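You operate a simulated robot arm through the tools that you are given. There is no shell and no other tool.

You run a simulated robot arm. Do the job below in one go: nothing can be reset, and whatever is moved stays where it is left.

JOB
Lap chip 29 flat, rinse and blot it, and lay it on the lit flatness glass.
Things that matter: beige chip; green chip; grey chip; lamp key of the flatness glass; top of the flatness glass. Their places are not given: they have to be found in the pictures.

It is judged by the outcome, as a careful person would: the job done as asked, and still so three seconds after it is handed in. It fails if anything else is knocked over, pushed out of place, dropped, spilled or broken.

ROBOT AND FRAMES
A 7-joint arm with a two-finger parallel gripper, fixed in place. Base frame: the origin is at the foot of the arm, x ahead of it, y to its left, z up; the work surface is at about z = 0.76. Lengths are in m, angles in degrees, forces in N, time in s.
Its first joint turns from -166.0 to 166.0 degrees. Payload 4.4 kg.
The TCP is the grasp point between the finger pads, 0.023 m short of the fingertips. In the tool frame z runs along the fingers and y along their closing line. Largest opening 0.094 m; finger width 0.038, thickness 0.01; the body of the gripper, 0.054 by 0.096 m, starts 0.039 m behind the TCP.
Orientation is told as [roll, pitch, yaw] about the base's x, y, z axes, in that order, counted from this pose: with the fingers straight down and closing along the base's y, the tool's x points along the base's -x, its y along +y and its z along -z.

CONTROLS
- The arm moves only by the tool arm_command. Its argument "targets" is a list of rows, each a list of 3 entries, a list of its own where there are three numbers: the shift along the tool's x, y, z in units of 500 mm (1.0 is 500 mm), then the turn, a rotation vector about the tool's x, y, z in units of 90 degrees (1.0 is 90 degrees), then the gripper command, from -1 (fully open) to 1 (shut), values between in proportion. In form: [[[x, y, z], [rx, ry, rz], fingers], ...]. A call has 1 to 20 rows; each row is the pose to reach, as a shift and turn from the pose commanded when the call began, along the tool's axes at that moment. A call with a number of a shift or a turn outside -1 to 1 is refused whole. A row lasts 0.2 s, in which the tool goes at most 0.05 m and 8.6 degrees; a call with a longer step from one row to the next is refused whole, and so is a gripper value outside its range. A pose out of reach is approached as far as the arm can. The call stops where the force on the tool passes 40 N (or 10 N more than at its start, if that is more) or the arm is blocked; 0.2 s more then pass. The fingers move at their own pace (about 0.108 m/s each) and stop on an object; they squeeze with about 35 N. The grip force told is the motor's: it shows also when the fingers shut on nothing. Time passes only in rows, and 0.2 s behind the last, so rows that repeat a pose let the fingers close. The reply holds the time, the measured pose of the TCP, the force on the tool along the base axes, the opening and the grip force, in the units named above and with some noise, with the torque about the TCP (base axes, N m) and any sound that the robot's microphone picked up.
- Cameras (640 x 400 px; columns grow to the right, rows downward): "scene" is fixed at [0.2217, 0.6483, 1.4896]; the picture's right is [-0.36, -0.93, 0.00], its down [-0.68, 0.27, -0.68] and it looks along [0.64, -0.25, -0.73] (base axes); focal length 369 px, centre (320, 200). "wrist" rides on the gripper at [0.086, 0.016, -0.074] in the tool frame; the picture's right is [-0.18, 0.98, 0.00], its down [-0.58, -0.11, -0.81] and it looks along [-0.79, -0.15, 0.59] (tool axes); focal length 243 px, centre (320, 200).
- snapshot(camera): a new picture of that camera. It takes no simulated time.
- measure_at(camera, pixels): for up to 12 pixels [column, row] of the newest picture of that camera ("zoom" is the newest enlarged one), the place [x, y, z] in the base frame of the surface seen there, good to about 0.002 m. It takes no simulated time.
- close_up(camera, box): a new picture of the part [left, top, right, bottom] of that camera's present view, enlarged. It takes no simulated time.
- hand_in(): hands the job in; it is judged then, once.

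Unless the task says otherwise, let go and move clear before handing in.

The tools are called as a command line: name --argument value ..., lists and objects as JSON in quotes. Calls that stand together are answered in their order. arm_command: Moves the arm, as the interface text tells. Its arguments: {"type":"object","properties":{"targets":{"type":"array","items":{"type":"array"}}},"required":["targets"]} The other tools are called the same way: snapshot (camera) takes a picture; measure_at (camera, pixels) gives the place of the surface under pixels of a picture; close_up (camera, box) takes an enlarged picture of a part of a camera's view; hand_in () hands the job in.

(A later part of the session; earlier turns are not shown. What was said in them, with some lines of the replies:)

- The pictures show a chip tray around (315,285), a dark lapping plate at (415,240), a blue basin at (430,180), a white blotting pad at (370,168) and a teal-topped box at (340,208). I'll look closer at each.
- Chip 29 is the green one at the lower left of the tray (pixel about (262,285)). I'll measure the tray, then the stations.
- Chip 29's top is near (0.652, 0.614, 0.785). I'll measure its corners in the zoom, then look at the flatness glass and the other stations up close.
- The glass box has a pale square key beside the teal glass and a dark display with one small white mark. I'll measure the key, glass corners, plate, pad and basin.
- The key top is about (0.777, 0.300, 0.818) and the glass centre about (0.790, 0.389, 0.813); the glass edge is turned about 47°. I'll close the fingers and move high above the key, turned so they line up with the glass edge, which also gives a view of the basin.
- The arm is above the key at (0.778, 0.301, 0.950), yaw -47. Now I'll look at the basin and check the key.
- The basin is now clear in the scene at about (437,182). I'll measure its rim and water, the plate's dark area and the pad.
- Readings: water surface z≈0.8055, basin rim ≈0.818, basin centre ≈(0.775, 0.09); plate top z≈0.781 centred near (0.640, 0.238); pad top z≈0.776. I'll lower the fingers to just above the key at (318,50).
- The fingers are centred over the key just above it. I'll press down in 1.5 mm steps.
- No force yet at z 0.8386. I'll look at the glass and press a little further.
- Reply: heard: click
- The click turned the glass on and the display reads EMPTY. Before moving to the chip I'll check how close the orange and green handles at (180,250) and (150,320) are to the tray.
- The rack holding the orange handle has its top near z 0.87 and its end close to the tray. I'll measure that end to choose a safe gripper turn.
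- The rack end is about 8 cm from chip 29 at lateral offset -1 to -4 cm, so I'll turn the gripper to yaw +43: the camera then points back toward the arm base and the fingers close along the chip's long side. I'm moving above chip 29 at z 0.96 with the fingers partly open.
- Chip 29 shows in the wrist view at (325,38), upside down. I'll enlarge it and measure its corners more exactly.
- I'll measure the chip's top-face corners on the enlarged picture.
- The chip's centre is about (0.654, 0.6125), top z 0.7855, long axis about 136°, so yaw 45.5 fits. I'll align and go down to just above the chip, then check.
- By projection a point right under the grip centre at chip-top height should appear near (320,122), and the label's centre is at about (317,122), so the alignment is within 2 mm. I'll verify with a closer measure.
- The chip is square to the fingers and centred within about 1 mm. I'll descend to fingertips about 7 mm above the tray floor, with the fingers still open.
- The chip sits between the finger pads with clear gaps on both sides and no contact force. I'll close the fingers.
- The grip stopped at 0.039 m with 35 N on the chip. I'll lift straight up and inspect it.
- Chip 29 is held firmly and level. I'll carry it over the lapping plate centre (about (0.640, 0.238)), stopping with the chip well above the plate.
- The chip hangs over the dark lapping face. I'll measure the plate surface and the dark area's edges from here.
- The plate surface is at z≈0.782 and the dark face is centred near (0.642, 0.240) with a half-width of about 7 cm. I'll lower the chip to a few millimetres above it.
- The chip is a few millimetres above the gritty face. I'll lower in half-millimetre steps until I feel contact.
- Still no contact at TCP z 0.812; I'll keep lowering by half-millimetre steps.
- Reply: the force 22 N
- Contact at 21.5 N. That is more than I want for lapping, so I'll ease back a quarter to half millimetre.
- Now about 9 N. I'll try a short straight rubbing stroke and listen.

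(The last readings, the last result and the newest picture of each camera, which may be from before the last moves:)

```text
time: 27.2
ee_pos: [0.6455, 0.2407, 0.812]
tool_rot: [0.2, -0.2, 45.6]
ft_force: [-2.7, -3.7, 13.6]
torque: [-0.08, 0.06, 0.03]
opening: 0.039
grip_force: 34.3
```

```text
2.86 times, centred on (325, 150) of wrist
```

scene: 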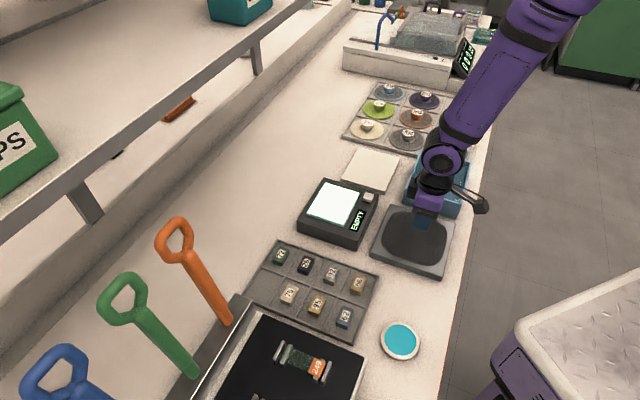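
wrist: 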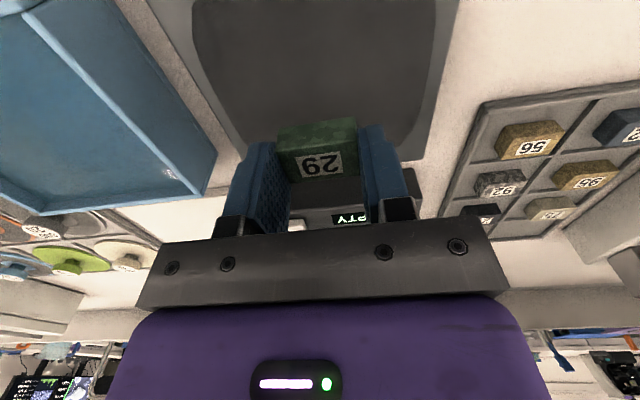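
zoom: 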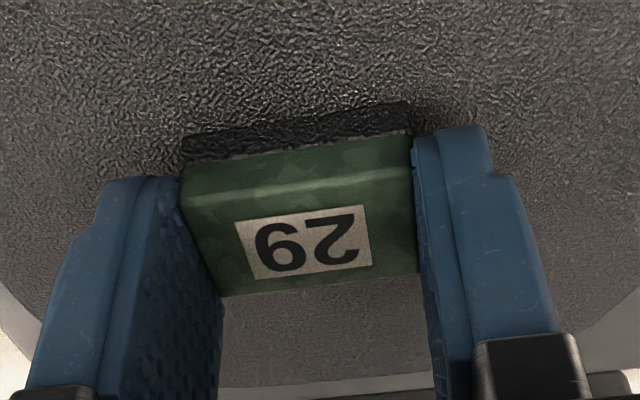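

No sound, but a dark slurry band shows on the lower edge of the chip at (300,130), so it is cutting. Force is 13.6 N; I'll do a full figure-eight over the dark face.

arm_command --targets '[[[0.0076, 0.0235, 0], [0, 0, 0], 1], [[0.0276, 0.038, 0], [0, 0, 0], 1], [[0.0524, 0.038, 0], [0, 0, 0], 1], [[0.0724, 0.0235, 0], [0, 0, 0], 1], [[0.08, 0, 0], [0, 0, 0], 1], [[0.0724, -0.0235, 0], [0, 0, 0], 1], [[0.0524, -0.038, 0], [0, 0, 0], 1], [[0.0276, -0.038, 0], [0, 0, 0], 1], [[0.0076, -0.0235, 0], [0, 0, 0], 1], [[0, 0, 0], [0, 0, 0], 1], [[-0.0076, 0.0235, 0], [0, 0, 0], 1], [[-0.0276, 0.038, 0], [0, 0, 0], 1], [[-0.0524, 0.038, 0], [0, 0, 0], 1], [[-0.0724, 0.0235, 0], [0, 0, 0], 1], [[-0.08, 0, 0], [0, 0, 0], 1], [[-0.0724, -0.0235, 0], [0, 0, 0], 1], [[-0.0524, -0.038, 0], [0, 0, 0], 1], [[-0.0276, -0.038, 0], [0, 0, 0], 1], [[-0.0076, -0.0235, 0], [0, 0, 0], 1], [[0, 0, 0], [0, 0, 0], 1]]'

close_up --camera "wrist" --box '[230, 80, 420, 220]'

close_up --camera "scene" --box '[370, 180, 470, 280]'

```text
time: 31.4
ee_pos: [0.6452, 0.2404, 0.8112]
tool_rot: [0.0, -0.1, 45.6]
ft_force: [3.3, -0.9, 12.9]
torque: [-0.04, -0.11, 0.04]
opening: 0.039
grip_force: 34.6
```

```text
2.86 times, centred on (325, 150) of wrist
```

zoom: 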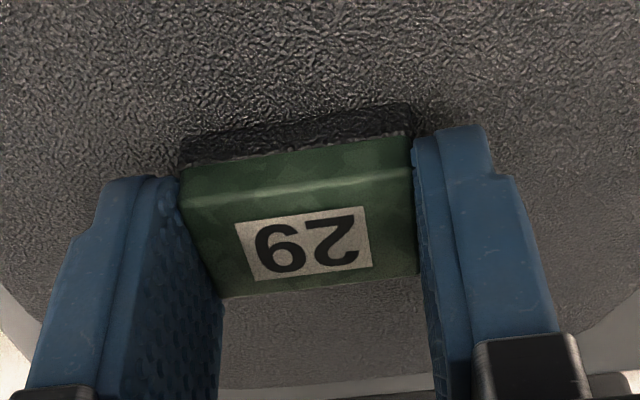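

```text
4.00 times, centred on (420, 230) of scene
```

zoom: 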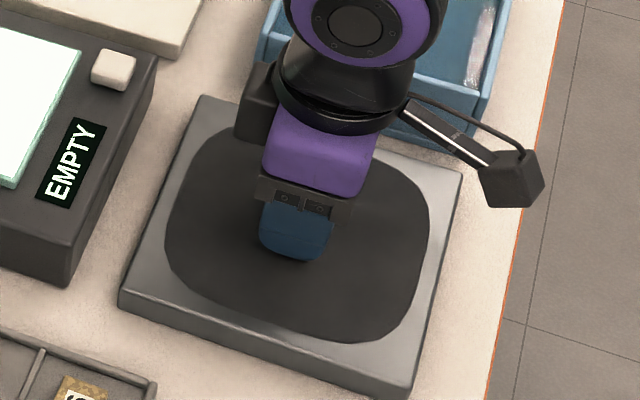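

The force holds at about 13 N and the figure-eight ran clean. I'll do one across the other direction.

arm_command --targets '[[[0.0235, 0.0076, 0], [0, 0, 0], 1], [[0.038, 0.0276, 0], [0, 0, 0], 1], [[0.038, 0.0524, 0], [0, 0, 0], 1], [[0.0235, 0.0724, 0], [0, 0, 0], 1], [[0, 0.08, 0], [0, 0, 0], 1], [[-0.0235, 0.0724, 0], [0, 0, 0], 1], [[-0.038, 0.0524, 0], [0, 0, 0], 1], [[-0.038, 0.0276, 0], [0, 0, 0], 1], [[-0.0235, 0.0076, 0], [0, 0, 0], 1], [[0, 0, 0], [0, 0, 0], 1], [[0.0235, -0.0076, 0], [0, 0, 0], 1], [[0.038, -0.0276, 0], [0, 0, 0], 1], [[0.038, -0.0524, 0], [0, 0, 0], 1], [[0.0235, -0.0724, 0], [0, 0, 0], 1], [[0, -0.08, 0], [0, 0, 0], 1], [[-0.0235, -0.0724, 0], [0, 0, 0], 1], [[-0.038, -0.0524, 0], [0, 0, 0], 1], [[-0.038, -0.0276, 0], [0, 0, 0], 1], [[-0.0235, -0.0076, 0], [0, 0, 0], 1], [[0, 0, 0], [0, 0, 0], 1]]'

close_up --camera "wrist" --box '[230, 80, 420, 220]'

```text
time: 35.6
ee_pos: [0.6445, 0.2412, 0.8109]
tool_rot: [0.2, -0.1, 45.6]
ft_force: [0.7, -0.2, -0.6]
torque: [0.01, -0.02, -0.01]
opening: 0.0389
grip_force: 35.3
```

```text
2.86 times, centred on (325, 150) of wrist
```

zoom: 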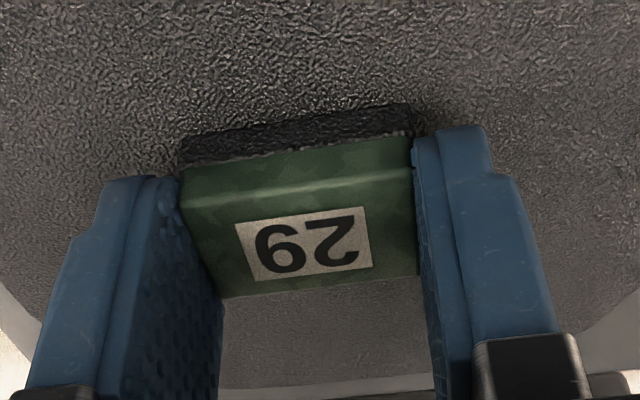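

Contact force has dropped to zero at the same height, so material has come off (the chip hasn't moved in the fingers). I'll lower slightly to regain about 10 N.

arm_command --targets '[[[0, 0, 0.0006], [0, 0, 0], 1], [[0, 0, 0.0006], [0, 0, 0], 1]]'

```text
time: 36.2
ee_pos: [0.6447, 0.2405, 0.8122]
tool_rot: [0.0, -0.1, 45.7]
ft_force: [0.1, -0.4, -1.2]
torque: [0.02, -0.01, -0.03]
opening: 0.0388
grip_force: 34.9
```

arm_command --targets '[[[0, 0, 0.0006], [0, 0, 0], 1], [[0, 0, 0.0012], [0, 0, 0], 1]]'

```text
time: 36.8
ee_pos: [0.6446, 0.2415, 0.8117]
tool_rot: [0.1, -0.1, 45.6]
ft_force: [0.2, 0.3, 6.7]
torque: [0.01, -0.03, -0.01]
opening: 0.0393
grip_force: 35.4
```

Contact again at 6.7 N. I'll add 0.3 mm and run another figure-eight.

arm_command --targets '[[[0.0076, 0.0235, 0.0006], [0, 0, 0], 1], [[0.0276, 0.038, 0.0006], [0, 0, 0], 1], [[0.0524, 0.038, 0.0006], [0, 0, 0], 1], [[0.0724, 0.0235, 0.0006], [0, 0, 0], 1], [[0.08, 0, 0.0006], [0, 0, 0], 1], [[0.0724, -0.0235, 0.0006], [0, 0, 0], 1], [[0.0524, -0.038, 0.0006], [0, 0, 0], 1], [[0.0276, -0.038, 0.0006], [0, 0, 0], 1], [[0.0076, -0.0235, 0.0006], [0, 0, 0], 1], [[0, 0, 0.0006], [0, 0, 0], 1], [[-0.0076, 0.0235, 0.0006], [0, 0, 0], 1], [[-0.0276, 0.038, 0.0006], [0, 0, 0], 1], [[-0.0524, 0.038, 0.0006], [0, 0, 0], 1], [[-0.0724, 0.0235, 0.0006], [0, 0, 0], 1], [[-0.08, 0, 0.0006], [0, 0, 0], 1], [[-0.0724, -0.0235, 0.0006], [0, 0, 0], 1], [[-0.0524, -0.038, 0.0006], [0, 0, 0], 1], [[-0.0276, -0.038, 0.0006], [0, 0, 0], 1], [[-0.0076, -0.0235, 0.0006], [0, 0, 0], 1], [[0, 0, 0.0006], [0, 0, 0], 1]]'

close_up --camera "wrist" --box '[230, 80, 420, 220]'

```text
time: 41.0
ee_pos: [0.6458, 0.2404, 0.8102]
tool_rot: [0.1, -0.1, 45.5]
ft_force: [0.3, -0.3, -0.9]
torque: [-0.03, -0.03, 0.0]
opening: 0.0393
grip_force: 35.4
```

```text
2.86 times, centred on (325, 150) of wrist
```

zoom: 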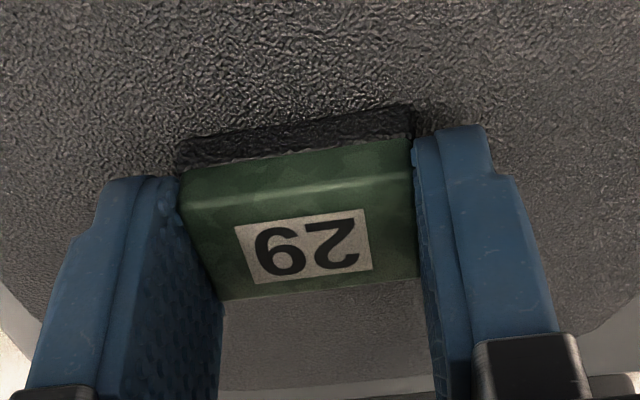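

Contact faded again as the face wears in. I'll re-seat to about 10 N and do another pass, feeding down slightly as it goes.

arm_command --targets '[[[0, 0, 0.0006], [0, 0, 0], 1], [[0, 0, 0.0012], [0, 0, 0], 1]]'

```text
time: 41.6
ee_pos: [0.645, 0.2425, 0.8107]
tool_rot: [0.1, -0.1, 45.6]
ft_force: [-1.1, -3.8, 15.6]
torque: [-0.12, 0.02, -0.05]
opening: 0.0385
grip_force: 35.2
```

arm_command --targets '[[[0.0235, 0.0076, 0], [0, 0, 0], 1], [[0.038, 0.0276, 0], [0, 0, 0], 1], [[0.038, 0.0524, 0], [0, 0, 0], 1], [[0.0235, 0.0724, 0], [0, 0, 0], 1], [[0, 0.08, 0.0002], [0, 0, 0], 1], [[-0.0235, 0.0724, 0.0002], [0, 0, 0], 1], [[-0.038, 0.0524, 0.0002], [0, 0, 0], 1], [[-0.038, 0.0276, 0.0002], [0, 0, 0], 1], [[-0.0235, 0.0076, 0.0003], [0, 0, 0], 1], [[0, 0, 0.0003], [0, 0, 0], 1], [[0.0235, -0.0076, 0.0003], [0, 0, 0], 1], [[0.038, -0.0276, 0.0003], [0, 0, 0], 1], [[0.038, -0.0524, 0.0004], [0, 0, 0], 1], [[0.0235, -0.0724, 0.0004], [0, 0, 0], 1], [[0, -0.08, 0.0004], [0, 0, 0], 1], [[-0.0235, -0.0724, 0.0004], [0, 0, 0], 1], [[-0.038, -0.0524, 0.0005], [0, 0, 0], 1], [[-0.038, -0.0276, 0.0005], [0, 0, 0], 1], [[-0.0235, -0.0076, 0.0005], [0, 0, 0], 1], [[0, 0, 0.0005], [0, 0, 0], 1]]'

close_up --camera "wrist" --box '[230, 80, 420, 220]'

```text
time: 45.8
ee_pos: [0.6444, 0.2422, 0.8104]
tool_rot: [0.0, -0.3, 45.6]
ft_force: [8.4, 5.8, 26.2]
torque: [0.14, -0.2, -0.03]
opening: 0.0389
grip_force: 35.1
```

```text
2.86 times, centred on (325, 150) of wrist
```

zoom: 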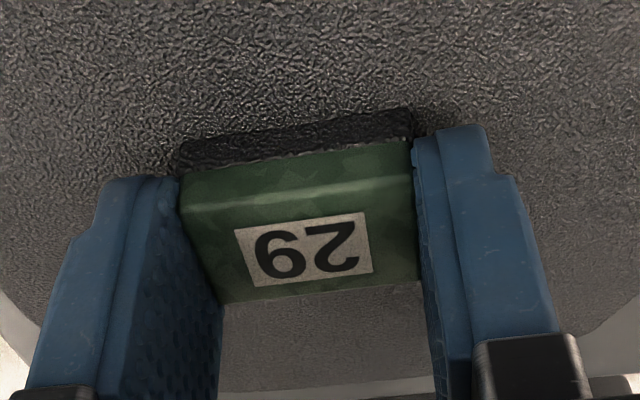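

Force rose to 26 N, so I'll ease off by about 0.5 mm during one last figure-eight.

arm_command --targets '[[[0.0076, 0.0235, -0.0007], [0, 0, 0], 1], [[0.0276, 0.038, -0.0008], [0, 0, 0], 1], [[0.0524, 0.038, -0.0008], [0, 0, 0], 1], [[0.0724, 0.0235, -0.0008], [0, 0, 0], 1], [[0.08, 0, -0.0008], [0, 0, 0], 1], [[0.0724, -0.0235, -0.0008], [0, 0, 0], 1], [[0.0524, -0.038, -0.0008], [0, 0, 0], 1], [[0.0276, -0.038, -0.0008], [0, 0, 0], 1], [[0.0076, -0.0235, -0.0008], [0, 0, 0], 1], [[0, 0, -0.0008], [0, 0, 0], 1], [[-0.0076, 0.0235, -0.0008], [0, 0, 0], 1], [[-0.0276, 0.038, -0.0008], [0, 0, 0], 1], [[-0.0524, 0.038, -0.0008], [0, 0, 0], 1], [[-0.0724, 0.0235, -0.0008], [0, 0, 0], 1], [[-0.08, 0, -0.0008], [0, 0, 0], 1], [[-0.0724, -0.0235, -0.0008], [0, 0, 0], 1], [[-0.0524, -0.038, -0.0008], [0, 0, 0], 1], [[-0.0276, -0.038, -0.0008], [0, 0, 0], 1], [[-0.0076, -0.0235, -0.0008], [0, 0, 0], 1], [[0, 0, -0.0008], [0, 0, 0], 1]]'

close_up --camera "wrist" --box '[230, 80, 420, 220]'

```text
time: 50.0
ee_pos: [0.6454, 0.2405, 0.8119]
tool_rot: [0.0, -0.2, 45.4]
ft_force: [0.2, 0.2, -0.4]
torque: [0.01, 0.01, 0.01]
opening: 0.0386
grip_force: 35.1
```

```text
2.86 times, centred on (325, 150) of wrist
```

zoom: 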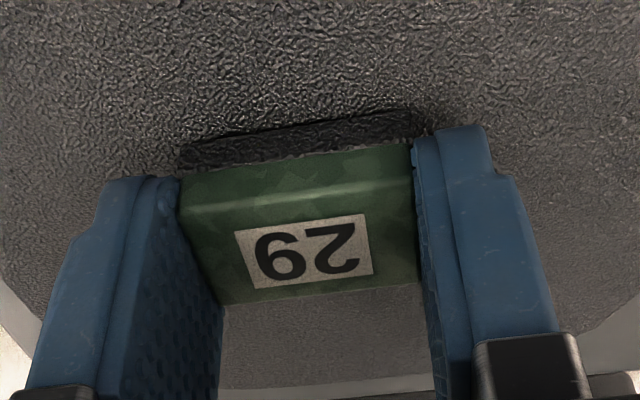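

The chip face has had about five passes. I'll lift off and carry it over the rinse basin centre at about (0.778, 0.090), keeping it above the rim (0.818).

arm_command --targets '[[[0, 0, -0.02], [0, 0, 0], 1], [[0, 0, -0.06], [0, 0, 0], 1], [[0, 0, -0.11], [0, 0, 0], 1], [[0, 0, -0.15], [0, 0, 0], 1], [[0.004, -0.05, -0.16], [0, 0, 0], 1], [[0.008, -0.1, -0.16], [0, 0, 0], 1], [[0.012, -0.15, -0.16], [0, 0, 0], 1], [[0.016, -0.2, -0.16], [0, 0, 0], 1], [[0.02, -0.25, -0.16], [0, 0, 0], 1], [[0.024, -0.3, -0.16], [0, 0, 0], 1], [[0.028, -0.35, -0.16], [0, 0, 0], 1], [[0.0317, -0.3957, -0.16], [0, 0, 0], 1], [[0.0317, -0.3957, -0.16], [0, 0, 0], 1]]'

snapshot --camera "wrist"

snapshot --camera "scene"

```text
time: 52.8
ee_pos: [0.7762, 0.0908, 0.8906]
tool_rot: [0.1, -0.2, 45.6]
ft_force: [0.1, -0.5, -0.8]
torque: [-0.04, 0.02, -0.02]
opening: 0.0388
grip_force: 35.9
```

```text
taken
```

wrist: 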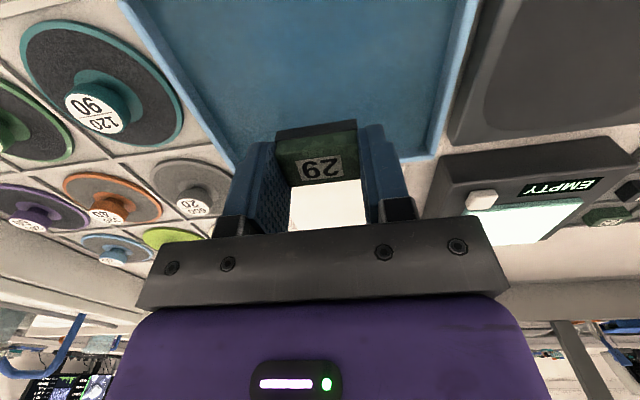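

```text
taken
```

scene: 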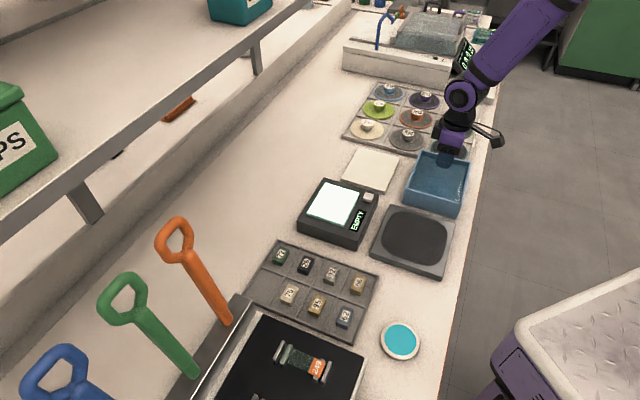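

The chip is over the basin. I'll confirm the rim positions around it before dipping.

measure_at --camera "wrist" --pixels '[[160, 50], [200, 115], [228, 165], [470, 40], [450, 100], [435, 152], [415, 157], [320, 60], [250, 60], [400, 100], [385, 130], [330, 200]]'

measure_at --camera "scene" --pixels '[[423, 151], [468, 162], [407, 187], [461, 200], [435, 192], [434, 180], [455, 185], [420, 170], [460, 170], [408, 200], [455, 213], [425, 160]]'

```text
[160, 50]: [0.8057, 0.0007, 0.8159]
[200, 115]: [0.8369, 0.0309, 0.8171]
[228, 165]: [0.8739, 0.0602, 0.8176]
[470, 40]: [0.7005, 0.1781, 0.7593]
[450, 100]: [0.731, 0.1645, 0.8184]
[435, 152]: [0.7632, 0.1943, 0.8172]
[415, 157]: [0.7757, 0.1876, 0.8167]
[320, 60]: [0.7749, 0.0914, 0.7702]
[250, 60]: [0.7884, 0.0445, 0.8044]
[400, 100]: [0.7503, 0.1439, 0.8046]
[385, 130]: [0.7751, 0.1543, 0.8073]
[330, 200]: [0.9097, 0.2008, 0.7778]
```

```text
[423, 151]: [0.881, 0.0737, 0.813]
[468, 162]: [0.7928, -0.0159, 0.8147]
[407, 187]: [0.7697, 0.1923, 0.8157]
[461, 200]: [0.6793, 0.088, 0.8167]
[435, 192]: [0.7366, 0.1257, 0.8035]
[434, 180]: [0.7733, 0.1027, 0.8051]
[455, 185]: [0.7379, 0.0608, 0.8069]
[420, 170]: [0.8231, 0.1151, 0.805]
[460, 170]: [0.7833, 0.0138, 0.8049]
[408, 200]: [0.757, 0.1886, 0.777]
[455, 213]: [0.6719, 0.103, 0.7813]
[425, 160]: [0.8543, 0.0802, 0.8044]
```

The chip is within 1 cm of the basin's centre, at least 4 cm from every wall. I'll dip it to just under the water, swish gently, and keep clear of the floor (z≈0.770).

arm_command --targets '[[[0, 0, 0.04], [0, 0, 0], 1], [[0, 0, 0.08], [0, 0, 0], 1], [[0, 0, 0.105], [0, 0, 0], 1], [[0, 0, 0.125], [0, 0, 0], 1], [[0, 0, 0.145], [0, 0, 0], 1], [[0, 0, 0.163], [0, 0, 0], 1], [[0, 0, 0.163], [0, 0, 0], 1], [[0, 0.015, 0.163], [0, 0, 0], 1], [[0, 0.03, 0.163], [0, 0, 0], 1], [[0, 0.015, 0.163], [0, 0, 0], 1], [[0, 0, 0.163], [0, 0, 0], 1], [[0, -0.015, 0.163], [0, 0, 0], 1], [[0, -0.03, 0.163], [0, 0, 0], 1], [[0, -0.015, 0.163], [0, 0, 0], 1], [[0, 0, 0.163], [0, 0, 0], 1], [[0.015, 0, 0.163], [0, 0, 0], 1], [[0, 0, 0.163], [0, 0, 0], 1], [[-0.015, 0, 0.163], [0, 0, 0], 1], [[0, 0, 0.163], [0, 0, 0], 1]]'

snapshot --camera "wrist"

```text
time: 56.8
ee_pos: [0.774, 0.093, 0.808]
tool_rot: [0.0, 0.0, 45.5]
ft_force: [0.7, -0.3, 0.1]
torque: [0.01, 0.0, -0.04]
opening: 0.0391
grip_force: 34.8
```

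```text
taken
```

wrist: 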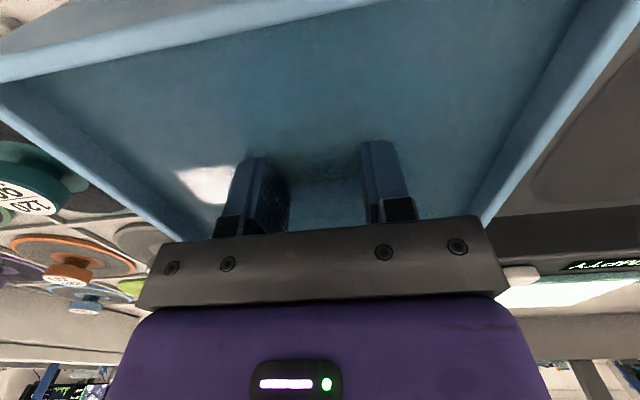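

The chip is submerged with no contact. I'll swish once more, then raise it slowly and let it drip over the basin.

arm_command --targets '[[[0, 0.015, 0], [0, 0, 0], 1], [[0, 0.03, 0], [0, 0, 0], 1], [[0, 0.015, 0], [0, 0, 0], 1], [[0, 0, 0], [0, 0, 0], 1], [[0, -0.015, 0], [0, 0, 0], 1], [[0, -0.03, 0], [0, 0, 0], 1], [[0, -0.015, 0], [0, 0, 0], 1], [[0, 0, 0], [0, 0, 0], 1], [[0, 0, -0.015], [0, 0, 0], 1], [[0, 0, -0.03], [0, 0, 0], 1], [[0, 0, -0.045], [0, 0, 0], 1], [[0, 0, -0.065], [0, 0, 0], 1], [[0, 0, -0.085], [0, 0, 0], 1], [[0, 0, -0.085], [0, 0, 0], 1], [[0, 0, -0.085], [0, 0, 0], 1], [[0, 0, -0.085], [0, 0, 0], 1], [[0, 0, -0.11], [0, 0, 0], 1], [[0, 0, -0.14], [0, 0, 0], 1], [[0, 0, -0.165], [0, 0, 0], 1], [[0, 0, -0.165], [0, 0, 0], 1]]'

close_up --camera "wrist" --box '[230, 80, 420, 220]'

close_up --camera "scene" --box '[390, 90, 510, 230]'

```text
time: 61.0
ee_pos: [0.7749, 0.0914, 0.8912]
tool_rot: [0.1, -0.1, 45.6]
ft_force: [-0.4, 0.0, 0.2]
torque: [0.01, 0.0, -0.04]
opening: 0.0389
grip_force: 34.8
```

```text
2.86 times, centred on (325, 150) of wrist
```

zoom: 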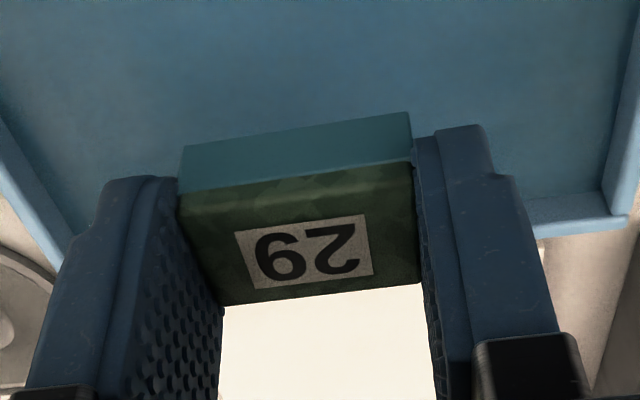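

```text
2.86 times, centred on (450, 160) of scene
```

zoom: 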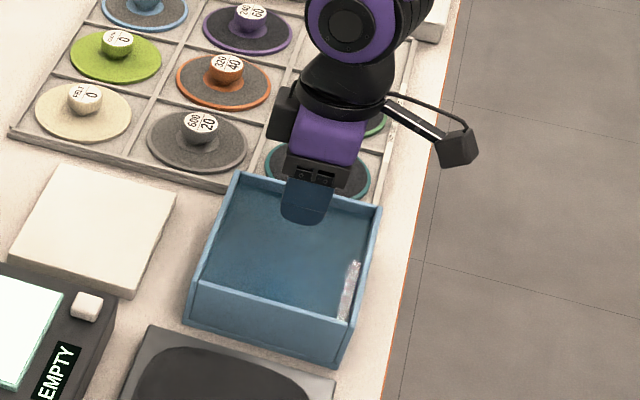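

The black slurry is gone; a blue-green wet film remains on the chip's lower part at (300,145). Next is the white blotting pad; I'll measure its corners.

snapshot --camera "scene"

measure_at --camera "scene" --pixels '[[356, 149], [397, 157], [382, 189], [342, 177], [370, 168], [378, 175], [365, 158], [385, 165], [355, 175], [375, 182], [350, 165], [390, 172]]'

```text
taken
```

scene: 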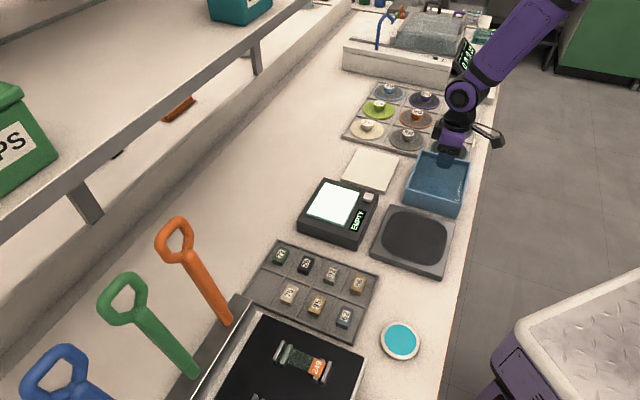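

```text
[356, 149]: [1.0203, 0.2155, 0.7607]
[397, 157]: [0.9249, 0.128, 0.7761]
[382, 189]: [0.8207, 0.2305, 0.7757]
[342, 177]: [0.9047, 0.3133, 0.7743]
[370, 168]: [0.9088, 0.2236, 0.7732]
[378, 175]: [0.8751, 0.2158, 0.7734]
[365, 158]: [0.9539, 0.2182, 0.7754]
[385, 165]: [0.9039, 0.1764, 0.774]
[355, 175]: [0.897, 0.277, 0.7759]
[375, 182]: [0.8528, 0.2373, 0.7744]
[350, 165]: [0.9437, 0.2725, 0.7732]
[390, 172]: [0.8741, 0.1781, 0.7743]
```

The pad's top is about z 0.775, centred near (0.912, 0.221). I'll carry the chip to (0.895, 0.225) and lower it to just above the pad.

arm_command --targets '[[[-0.05, 0.002, 0], [0, 0, 0], 1], [[-0.1, 0.005, 0], [0, 0, 0], 1], [[-0.15, 0.008, 0], [0, 0, 0], 1], [[-0.2, 0.01, 0], [0, 0, 0], 1], [[-0.25, 0.012, 0], [0, 0, 0], 1], [[-0.3, 0.014, 0], [0, 0, 0], 1], [[-0.335, 0.016, 0.01], [0, 0, 0], 1], [[-0.359, 0.016, 0.03], [0, 0, 0], 1], [[-0.359, 0.016, 0.07], [0, 0, 0], 1], [[-0.359, 0.016, 0.11], [0, 0, 0], 1], [[-0.359, 0.016, 0.14], [0, 0, 0], 1], [[-0.359, 0.016, 0.158], [0, 0, 0], 1], [[-0.359, 0.016, 0.158], [0, 0, 0], 1]]'

snapshot --camera "wrist"

snapshot --camera "scene"

```text
time: 63.8
ee_pos: [0.8955, 0.2243, 0.8118]
tool_rot: [0.1, -0.1, 45.6]
ft_force: [-0.3, -0.1, -1.6]
torque: [0.0, 0.01, -0.01]
opening: 0.0389
grip_force: 34.6
```

```text
taken
```

wrist: 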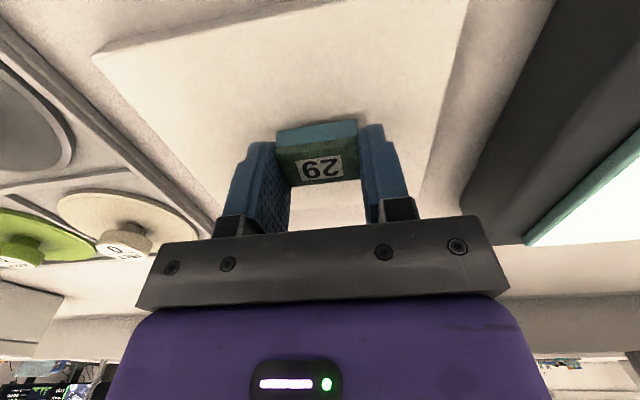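

```text
taken
```

scene: 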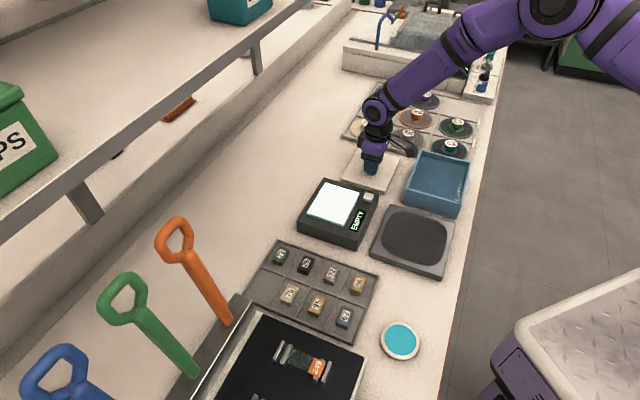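

The chip is over the pad. I'll ease down until it presses lightly.

arm_command --targets '[[[0, 0, 0.004], [0, 0, 0], 1], [[0, 0, 0.008], [0, 0, 0], 1], [[0, 0, 0.011], [0, 0, 0], 1], [[0, 0, 0.013], [0, 0, 0], 1]]'

```text
time: 64.8
ee_pos: [0.8964, 0.2258, 0.8055]
tool_rot: [0.1, -0.2, 45.6]
ft_force: [0.3, -0.9, -0.4]
torque: [0.01, -0.01, -0.02]
opening: 0.0388
grip_force: 34.8
```

arm_command --targets '[[[0, 0, 0.001], [0, 0, 0], 1], [[0, 0, 0.002], [0, 0, 0], 1]]'

```text
time: 65.4
ee_pos: [0.8944, 0.2252, 0.8044]
tool_rot: [0.1, -0.1, 45.6]
ft_force: [0.3, -0.4, 0.2]
torque: [-0.01, 0.0, -0.02]
opening: 0.0388
grip_force: 34.7
```

arm_command --targets '[[[0, 0, 0.001], [0, 0, 0], 1], [[0, 0, 0.002], [0, 0, 0], 1]]'

```text
time: 66.0
ee_pos: [0.8961, 0.225, 0.8037]
tool_rot: [0.1, -0.1, 45.7]
ft_force: [-0.6, 0.6, 3.8]
torque: [-0.04, -0.02, 0.0]
opening: 0.0388
grip_force: 35.1
```

Contact at 3.8 N. I'll press a touch more and hold for about two seconds to soak up the water.

arm_command --targets '[[[0, 0, 0.0006], [0, 0, 0], 1], [[0, 0, 0.0006], [0, 0, 0], 1], [[0, 0, 0.0006], [0, 0, 0], 1], [[0, 0, 0.0006], [0, 0, 0], 1], [[0, 0, 0.0006], [0, 0, 0], 1], [[0, 0, 0.0006], [0, 0, 0], 1], [[0, 0, 0.0006], [0, 0, 0], 1], [[0, 0, 0.0006], [0, 0, 0], 1], [[0, 0, 0.0006], [0, 0, 0], 1], [[0, 0, 0.0006], [0, 0, 0], 1]]'

close_up --camera "wrist" --box '[230, 80, 420, 220]'

```text
time: 68.2
ee_pos: [0.8954, 0.225, 0.8039]
tool_rot: [0.1, -0.1, 45.6]
ft_force: [0.3, 2.2, 10.2]
torque: [0.06, -0.04, 0.02]
opening: 0.0389
grip_force: 35.2
```

```text
2.86 times, centred on (325, 150) of wrist
```

zoom: 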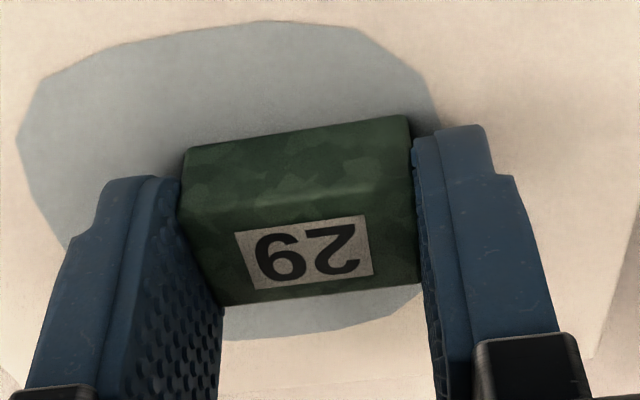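

The pad has soaked up a wet patch and the chip's sides are plain green again. I'll lift clear and carry it above the lit glass centre (about (0.791, 0.388)).

arm_command --targets '[[[0, 0, -0.02], [0, 0, 0], 1], [[0, 0, -0.06], [0, 0, 0], 1], [[0, 0, -0.11], [0, 0, 0], 1], [[0, 0, -0.16], [0, 0, 0], 1], [[0, 0, -0.19], [0, 0, 0], 1], [[-0.01, 0.045, -0.19], [0, 0, 0], 1], [[-0.02, 0.095, -0.19], [0, 0, 0], 1], [[-0.032, 0.145, -0.19], [0, 0, 0], 1], [[-0.044, 0.195, -0.19], [0, 0, 0], 1], [[-0.055, 0.245, -0.19], [0, 0, 0], 1], [[-0.066, 0.295, -0.19], [0, 0, 0], 1], [[-0.077, 0.345, -0.19], [0, 0, 0], 1], [[-0.086, 0.38, -0.19], [0, 0, 0], 1], [[-0.086, 0.38, -0.19], [0, 0, 0], 1]]'

snapshot --camera "wrist"

close_up --camera "wrist" --box '[230, 80, 420, 220]'

snapshot --camera "scene"

```text
time: 71.2
ee_pos: [0.7888, 0.3888, 0.8983]
tool_rot: [0.2, -0.1, 45.6]
ft_force: [0.3, -0.4, -1.1]
torque: [0.02, -0.03, -0.01]
opening: 0.0389
grip_force: 34.7
```

```text
taken
```

wrist: 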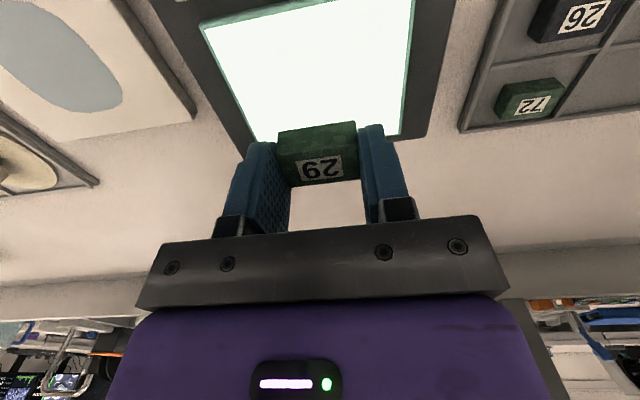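

```text
2.86 times, centred on (325, 150) of wrist
```

zoom: 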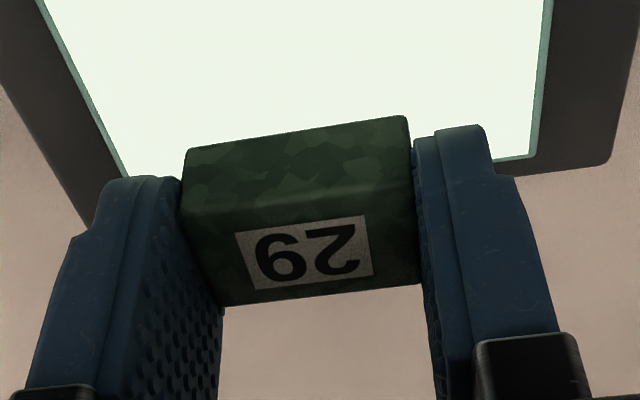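

```text
taken
```

scene: 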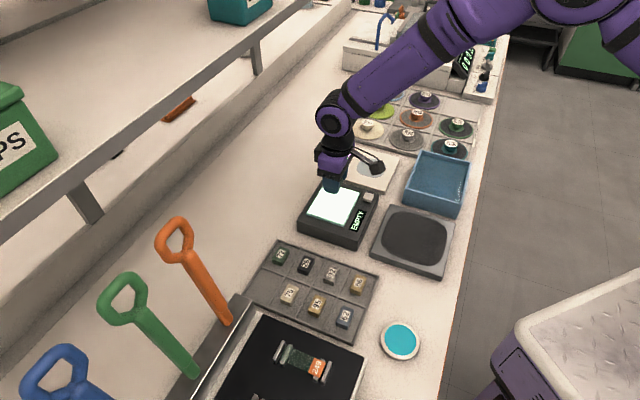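

The chip is clean and sits above the middle of the lit glass. I'll lower it close to the surface.

arm_command --targets '[[[0, 0, 0.03], [0, 0, 0], 1], [[0, 0, 0.06], [0, 0, 0], 1], [[0, 0, 0.08], [0, 0, 0], 1], [[0, 0, 0.095], [0, 0, 0], 1], [[0, 0, 0.102], [0, 0, 0], 1], [[0, 0, 0.102], [0, 0, 0], 1]]'

close_up --camera "wrist" --box '[180, 40, 460, 220]'

```text
time: 72.6
ee_pos: [0.79, 0.3888, 0.8467]
tool_rot: [0.1, -0.1, 45.5]
ft_force: [0.1, 0.5, -1.2]
torque: [-0.02, 0.0, -0.02]
opening: 0.0391
grip_force: 35.0
```

```text
2.22 times, centred on (320, 130) of wrist
```

zoom: 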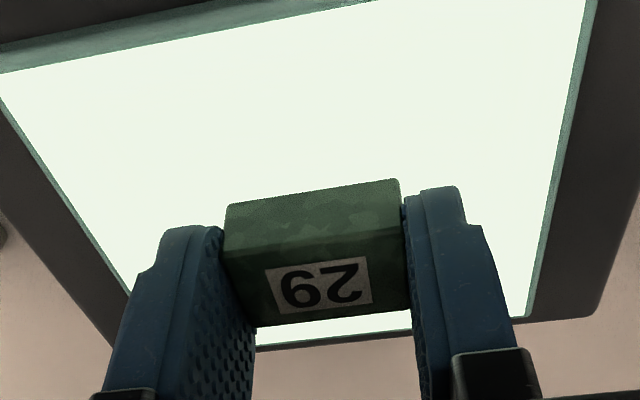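

Good clearance all round. I'll ease down in half-millimetre steps until it touches the glass.

arm_command --targets '[[[0, 0, 0.003], [0, 0, 0], 1], [[0, 0, 0.005], [0, 0, 0], 1], [[0, 0, 0.006], [0, 0, 0], 1]]'

```text
time: 73.4
ee_pos: [0.7899, 0.3885, 0.8449]
tool_rot: [0.1, 0.0, 45.6]
ft_force: [0.7, 0.4, -0.4]
torque: [0.0, 0.03, -0.03]
opening: 0.039
grip_force: 34.6
```

arm_command --targets '[[[0, 0, 0.001], [0, 0, 0], 1], [[0, 0, 0.002], [0, 0, 0], 1], [[0, 0, 0.003], [0, 0, 0], 1]]'

```text
time: 74.2
ee_pos: [0.7893, 0.3878, 0.8427]
tool_rot: [0.1, -0.1, 45.5]
ft_force: [0.1, 0.0, -0.3]
torque: [-0.01, 0.03, 0.01]
opening: 0.0387
grip_force: 35.3
```

arm_command --targets '[[[0, 0, 0.0006], [0, 0, 0], 1], [[0, 0, 0.0012], [0, 0, 0], 1]]'

```text
time: 74.8
ee_pos: [0.7899, 0.3881, 0.843]
tool_rot: [0.1, -0.1, 45.5]
ft_force: [0.4, 0.5, 0.2]
torque: [0.03, -0.01, 0.02]
opening: 0.0391
grip_force: 34.9
```

arm_command --targets '[[[0, 0, 0.0006], [0, 0, 0], 1], [[0, 0, 0.0012], [0, 0, 0], 1]]'

close_up --camera "scene" --box '[290, 150, 410, 250]'

```text
time: 75.4
ee_pos: [0.789, 0.3892, 0.8418]
tool_rot: [0.0, -0.1, 45.5]
ft_force: [0.4, 0.6, 0.1]
torque: [-0.02, 0.01, -0.02]
opening: 0.0387
grip_force: 34.8
```

```text
4.00 times, centred on (350, 200) of scene
```

zoom: 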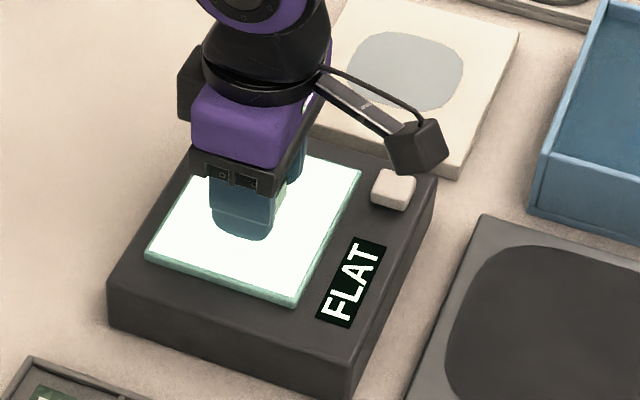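

The display now reads FLAT. I'll take the last fraction of a millimetre to touch before opening.

arm_command --targets '[[[0, 0, 0.0006], [0, 0, 0], 1], [[0, 0, 0.001], [0, 0, 0], 1]]'

```text
time: 76.0
ee_pos: [0.7892, 0.389, 0.8414]
tool_rot: [0.1, -0.2, 45.6]
ft_force: [-0.4, -0.3, 0.3]
torque: [0.02, -0.01, -0.03]
opening: 0.0386
grip_force: 35.0
```

arm_command --targets '[[[0, 0, 0.0006], [0, 0, 0], 1], [[0, 0, 0.001], [0, 0, 0], 1]]'

```text
time: 76.6
ee_pos: [0.7904, 0.3894, 0.841]
tool_rot: [0.1, -0.1, 45.6]
ft_force: [-0.3, -0.5, -1.2]
torque: [-0.04, -0.02, 0.03]
opening: 0.0389
grip_force: 35.6
```

arm_command --targets '[[[0, 0, 0.0006], [0, 0, 0], 1], [[0, 0, 0.001], [0, 0, 0], 1]]'

```text
time: 77.2
ee_pos: [0.7891, 0.3894, 0.8419]
tool_rot: [0.1, -0.2, 45.5]
ft_force: [1.9, 0.2, 4.4]
torque: [-0.05, -0.06, 0.08]
opening: 0.0386
grip_force: 35.4
```

Touching with 4.4 N. I'll open the fingers gradually, just enough to clear the chip.

arm_command --targets '[[[0, 0, 0], [0, 0, 0], 0.15], [[0, 0, 0], [0, 0, 0], 0.08], [[0, 0, 0], [0, 0, 0], 0.0], [[0, 0, 0], [0, 0, 0], -0.1], [[0, 0, 0], [0, 0, 0], -0.15], [[0, 0, 0], [0, 0, 0], -0.15]]'

close_up --camera "wrist" --box '[180, 40, 460, 220]'

close_up --camera "scene" --box '[290, 150, 410, 250]'

```text
time: 78.6
ee_pos: [0.789, 0.3875, 0.8407]
tool_rot: [0.1, -0.1, 45.6]
ft_force: [0.2, -0.3, -0.9]
torque: [-0.02, 0.0, 0.06]
opening: 0.054
grip_force: 0.1
```

```text
2.22 times, centred on (320, 130) of wrist
```

zoom: 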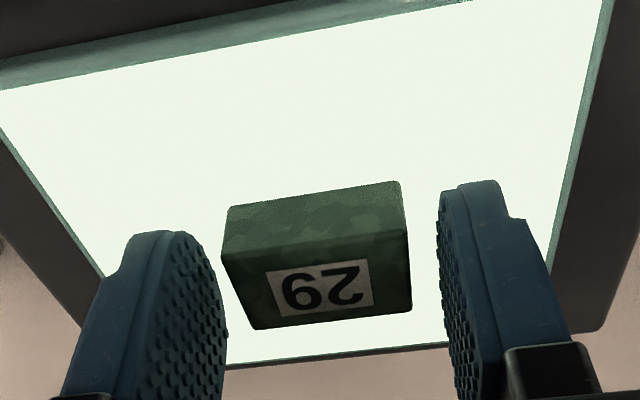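

```text
4.00 times, centred on (350, 200) of scene
```

zoom: 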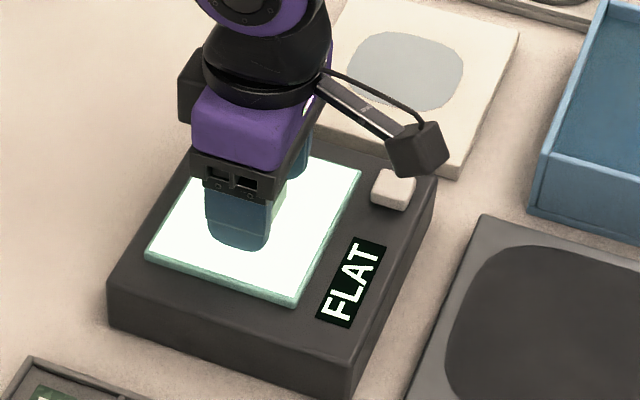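

The chip stands free on the lit glass with the fingers clear on both sides and the display still reads FLAT. I'll raise the arm straight up.

arm_command --targets '[[[0, 0, -0.02], [0, 0, 0], -0.15], [[0, 0, -0.05], [0, 0, 0], -0.15], [[0, 0, -0.1], [0, 0, 0], -0.15], [[0, 0, -0.16], [0, 0, 0], -0.15], [[0, 0, -0.22], [0, 0, 0], -0.15], [[0, 0, -0.28], [0, 0, 0], -0.15], [[0.05, 0, -0.33], [0, 0, 0], -0.15], [[0.12, 0, -0.36], [0, 0, 0], -0.15], [[0.19, 0, -0.38], [0, 0, 0], -0.15], [[0.26, 0, -0.4], [0, 0, 0], -0.15], [[0.26, 0, -0.4], [0, 0, 0], -0.15]]'

snapshot --camera "scene"

close_up --camera "scene" --box '[290, 150, 410, 250]'

```text
time: 81.0
ee_pos: [0.6987, 0.2951, 1.0398]
tool_rot: [0.2, -0.1, 45.6]
ft_force: [-0.4, 0.4, -0.7]
torque: [0.03, 0.02, 0.03]
opening: 0.0542
grip_force: 0.0
```

```text
taken
```

scene: 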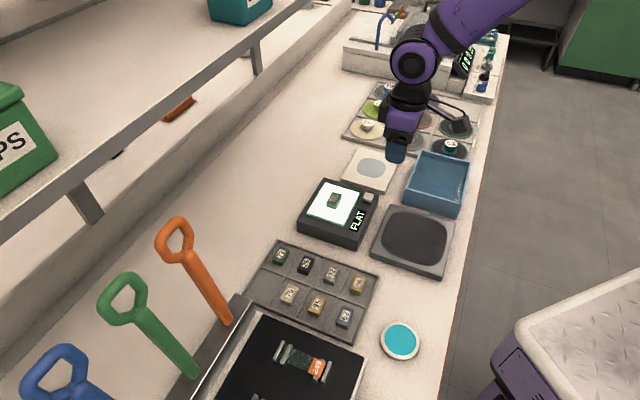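

```text
4.00 times, centred on (350, 200) of scene
```

zoom: 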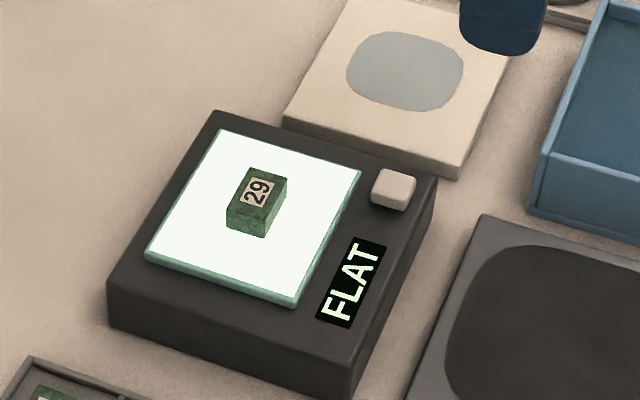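

Chip 29 lies in the middle of the lit glass at (257,200) of the enlargement and the display reads FLAT. The other chips and stations look undisturbed and the arm is clear, so I'm handing in.

hand_in

```text
The job is handed in.
```

Chip 29 is lapped, rinsed and blotted, and it is lying near the middle of the lit flatness glass. The display read FLAT when I handed the job in.

- **Lamp:** I pressed the key first. It clicked, the glass lit, and it was still lit in the last picture.
- **Lapping:** I rubbed the chip's underside on the dark plate in five figure-eights. The pressure was mostly around 10–15 N, with one brief reading of 26 N.
- **Rinse and blot:** The black slurry came off in the basin. The wet film came off on the white pad, which now has a damp patch.
- **Everything else:** The last pictures show nothing knocked over or moved, and the arm is clear with its fingers open.
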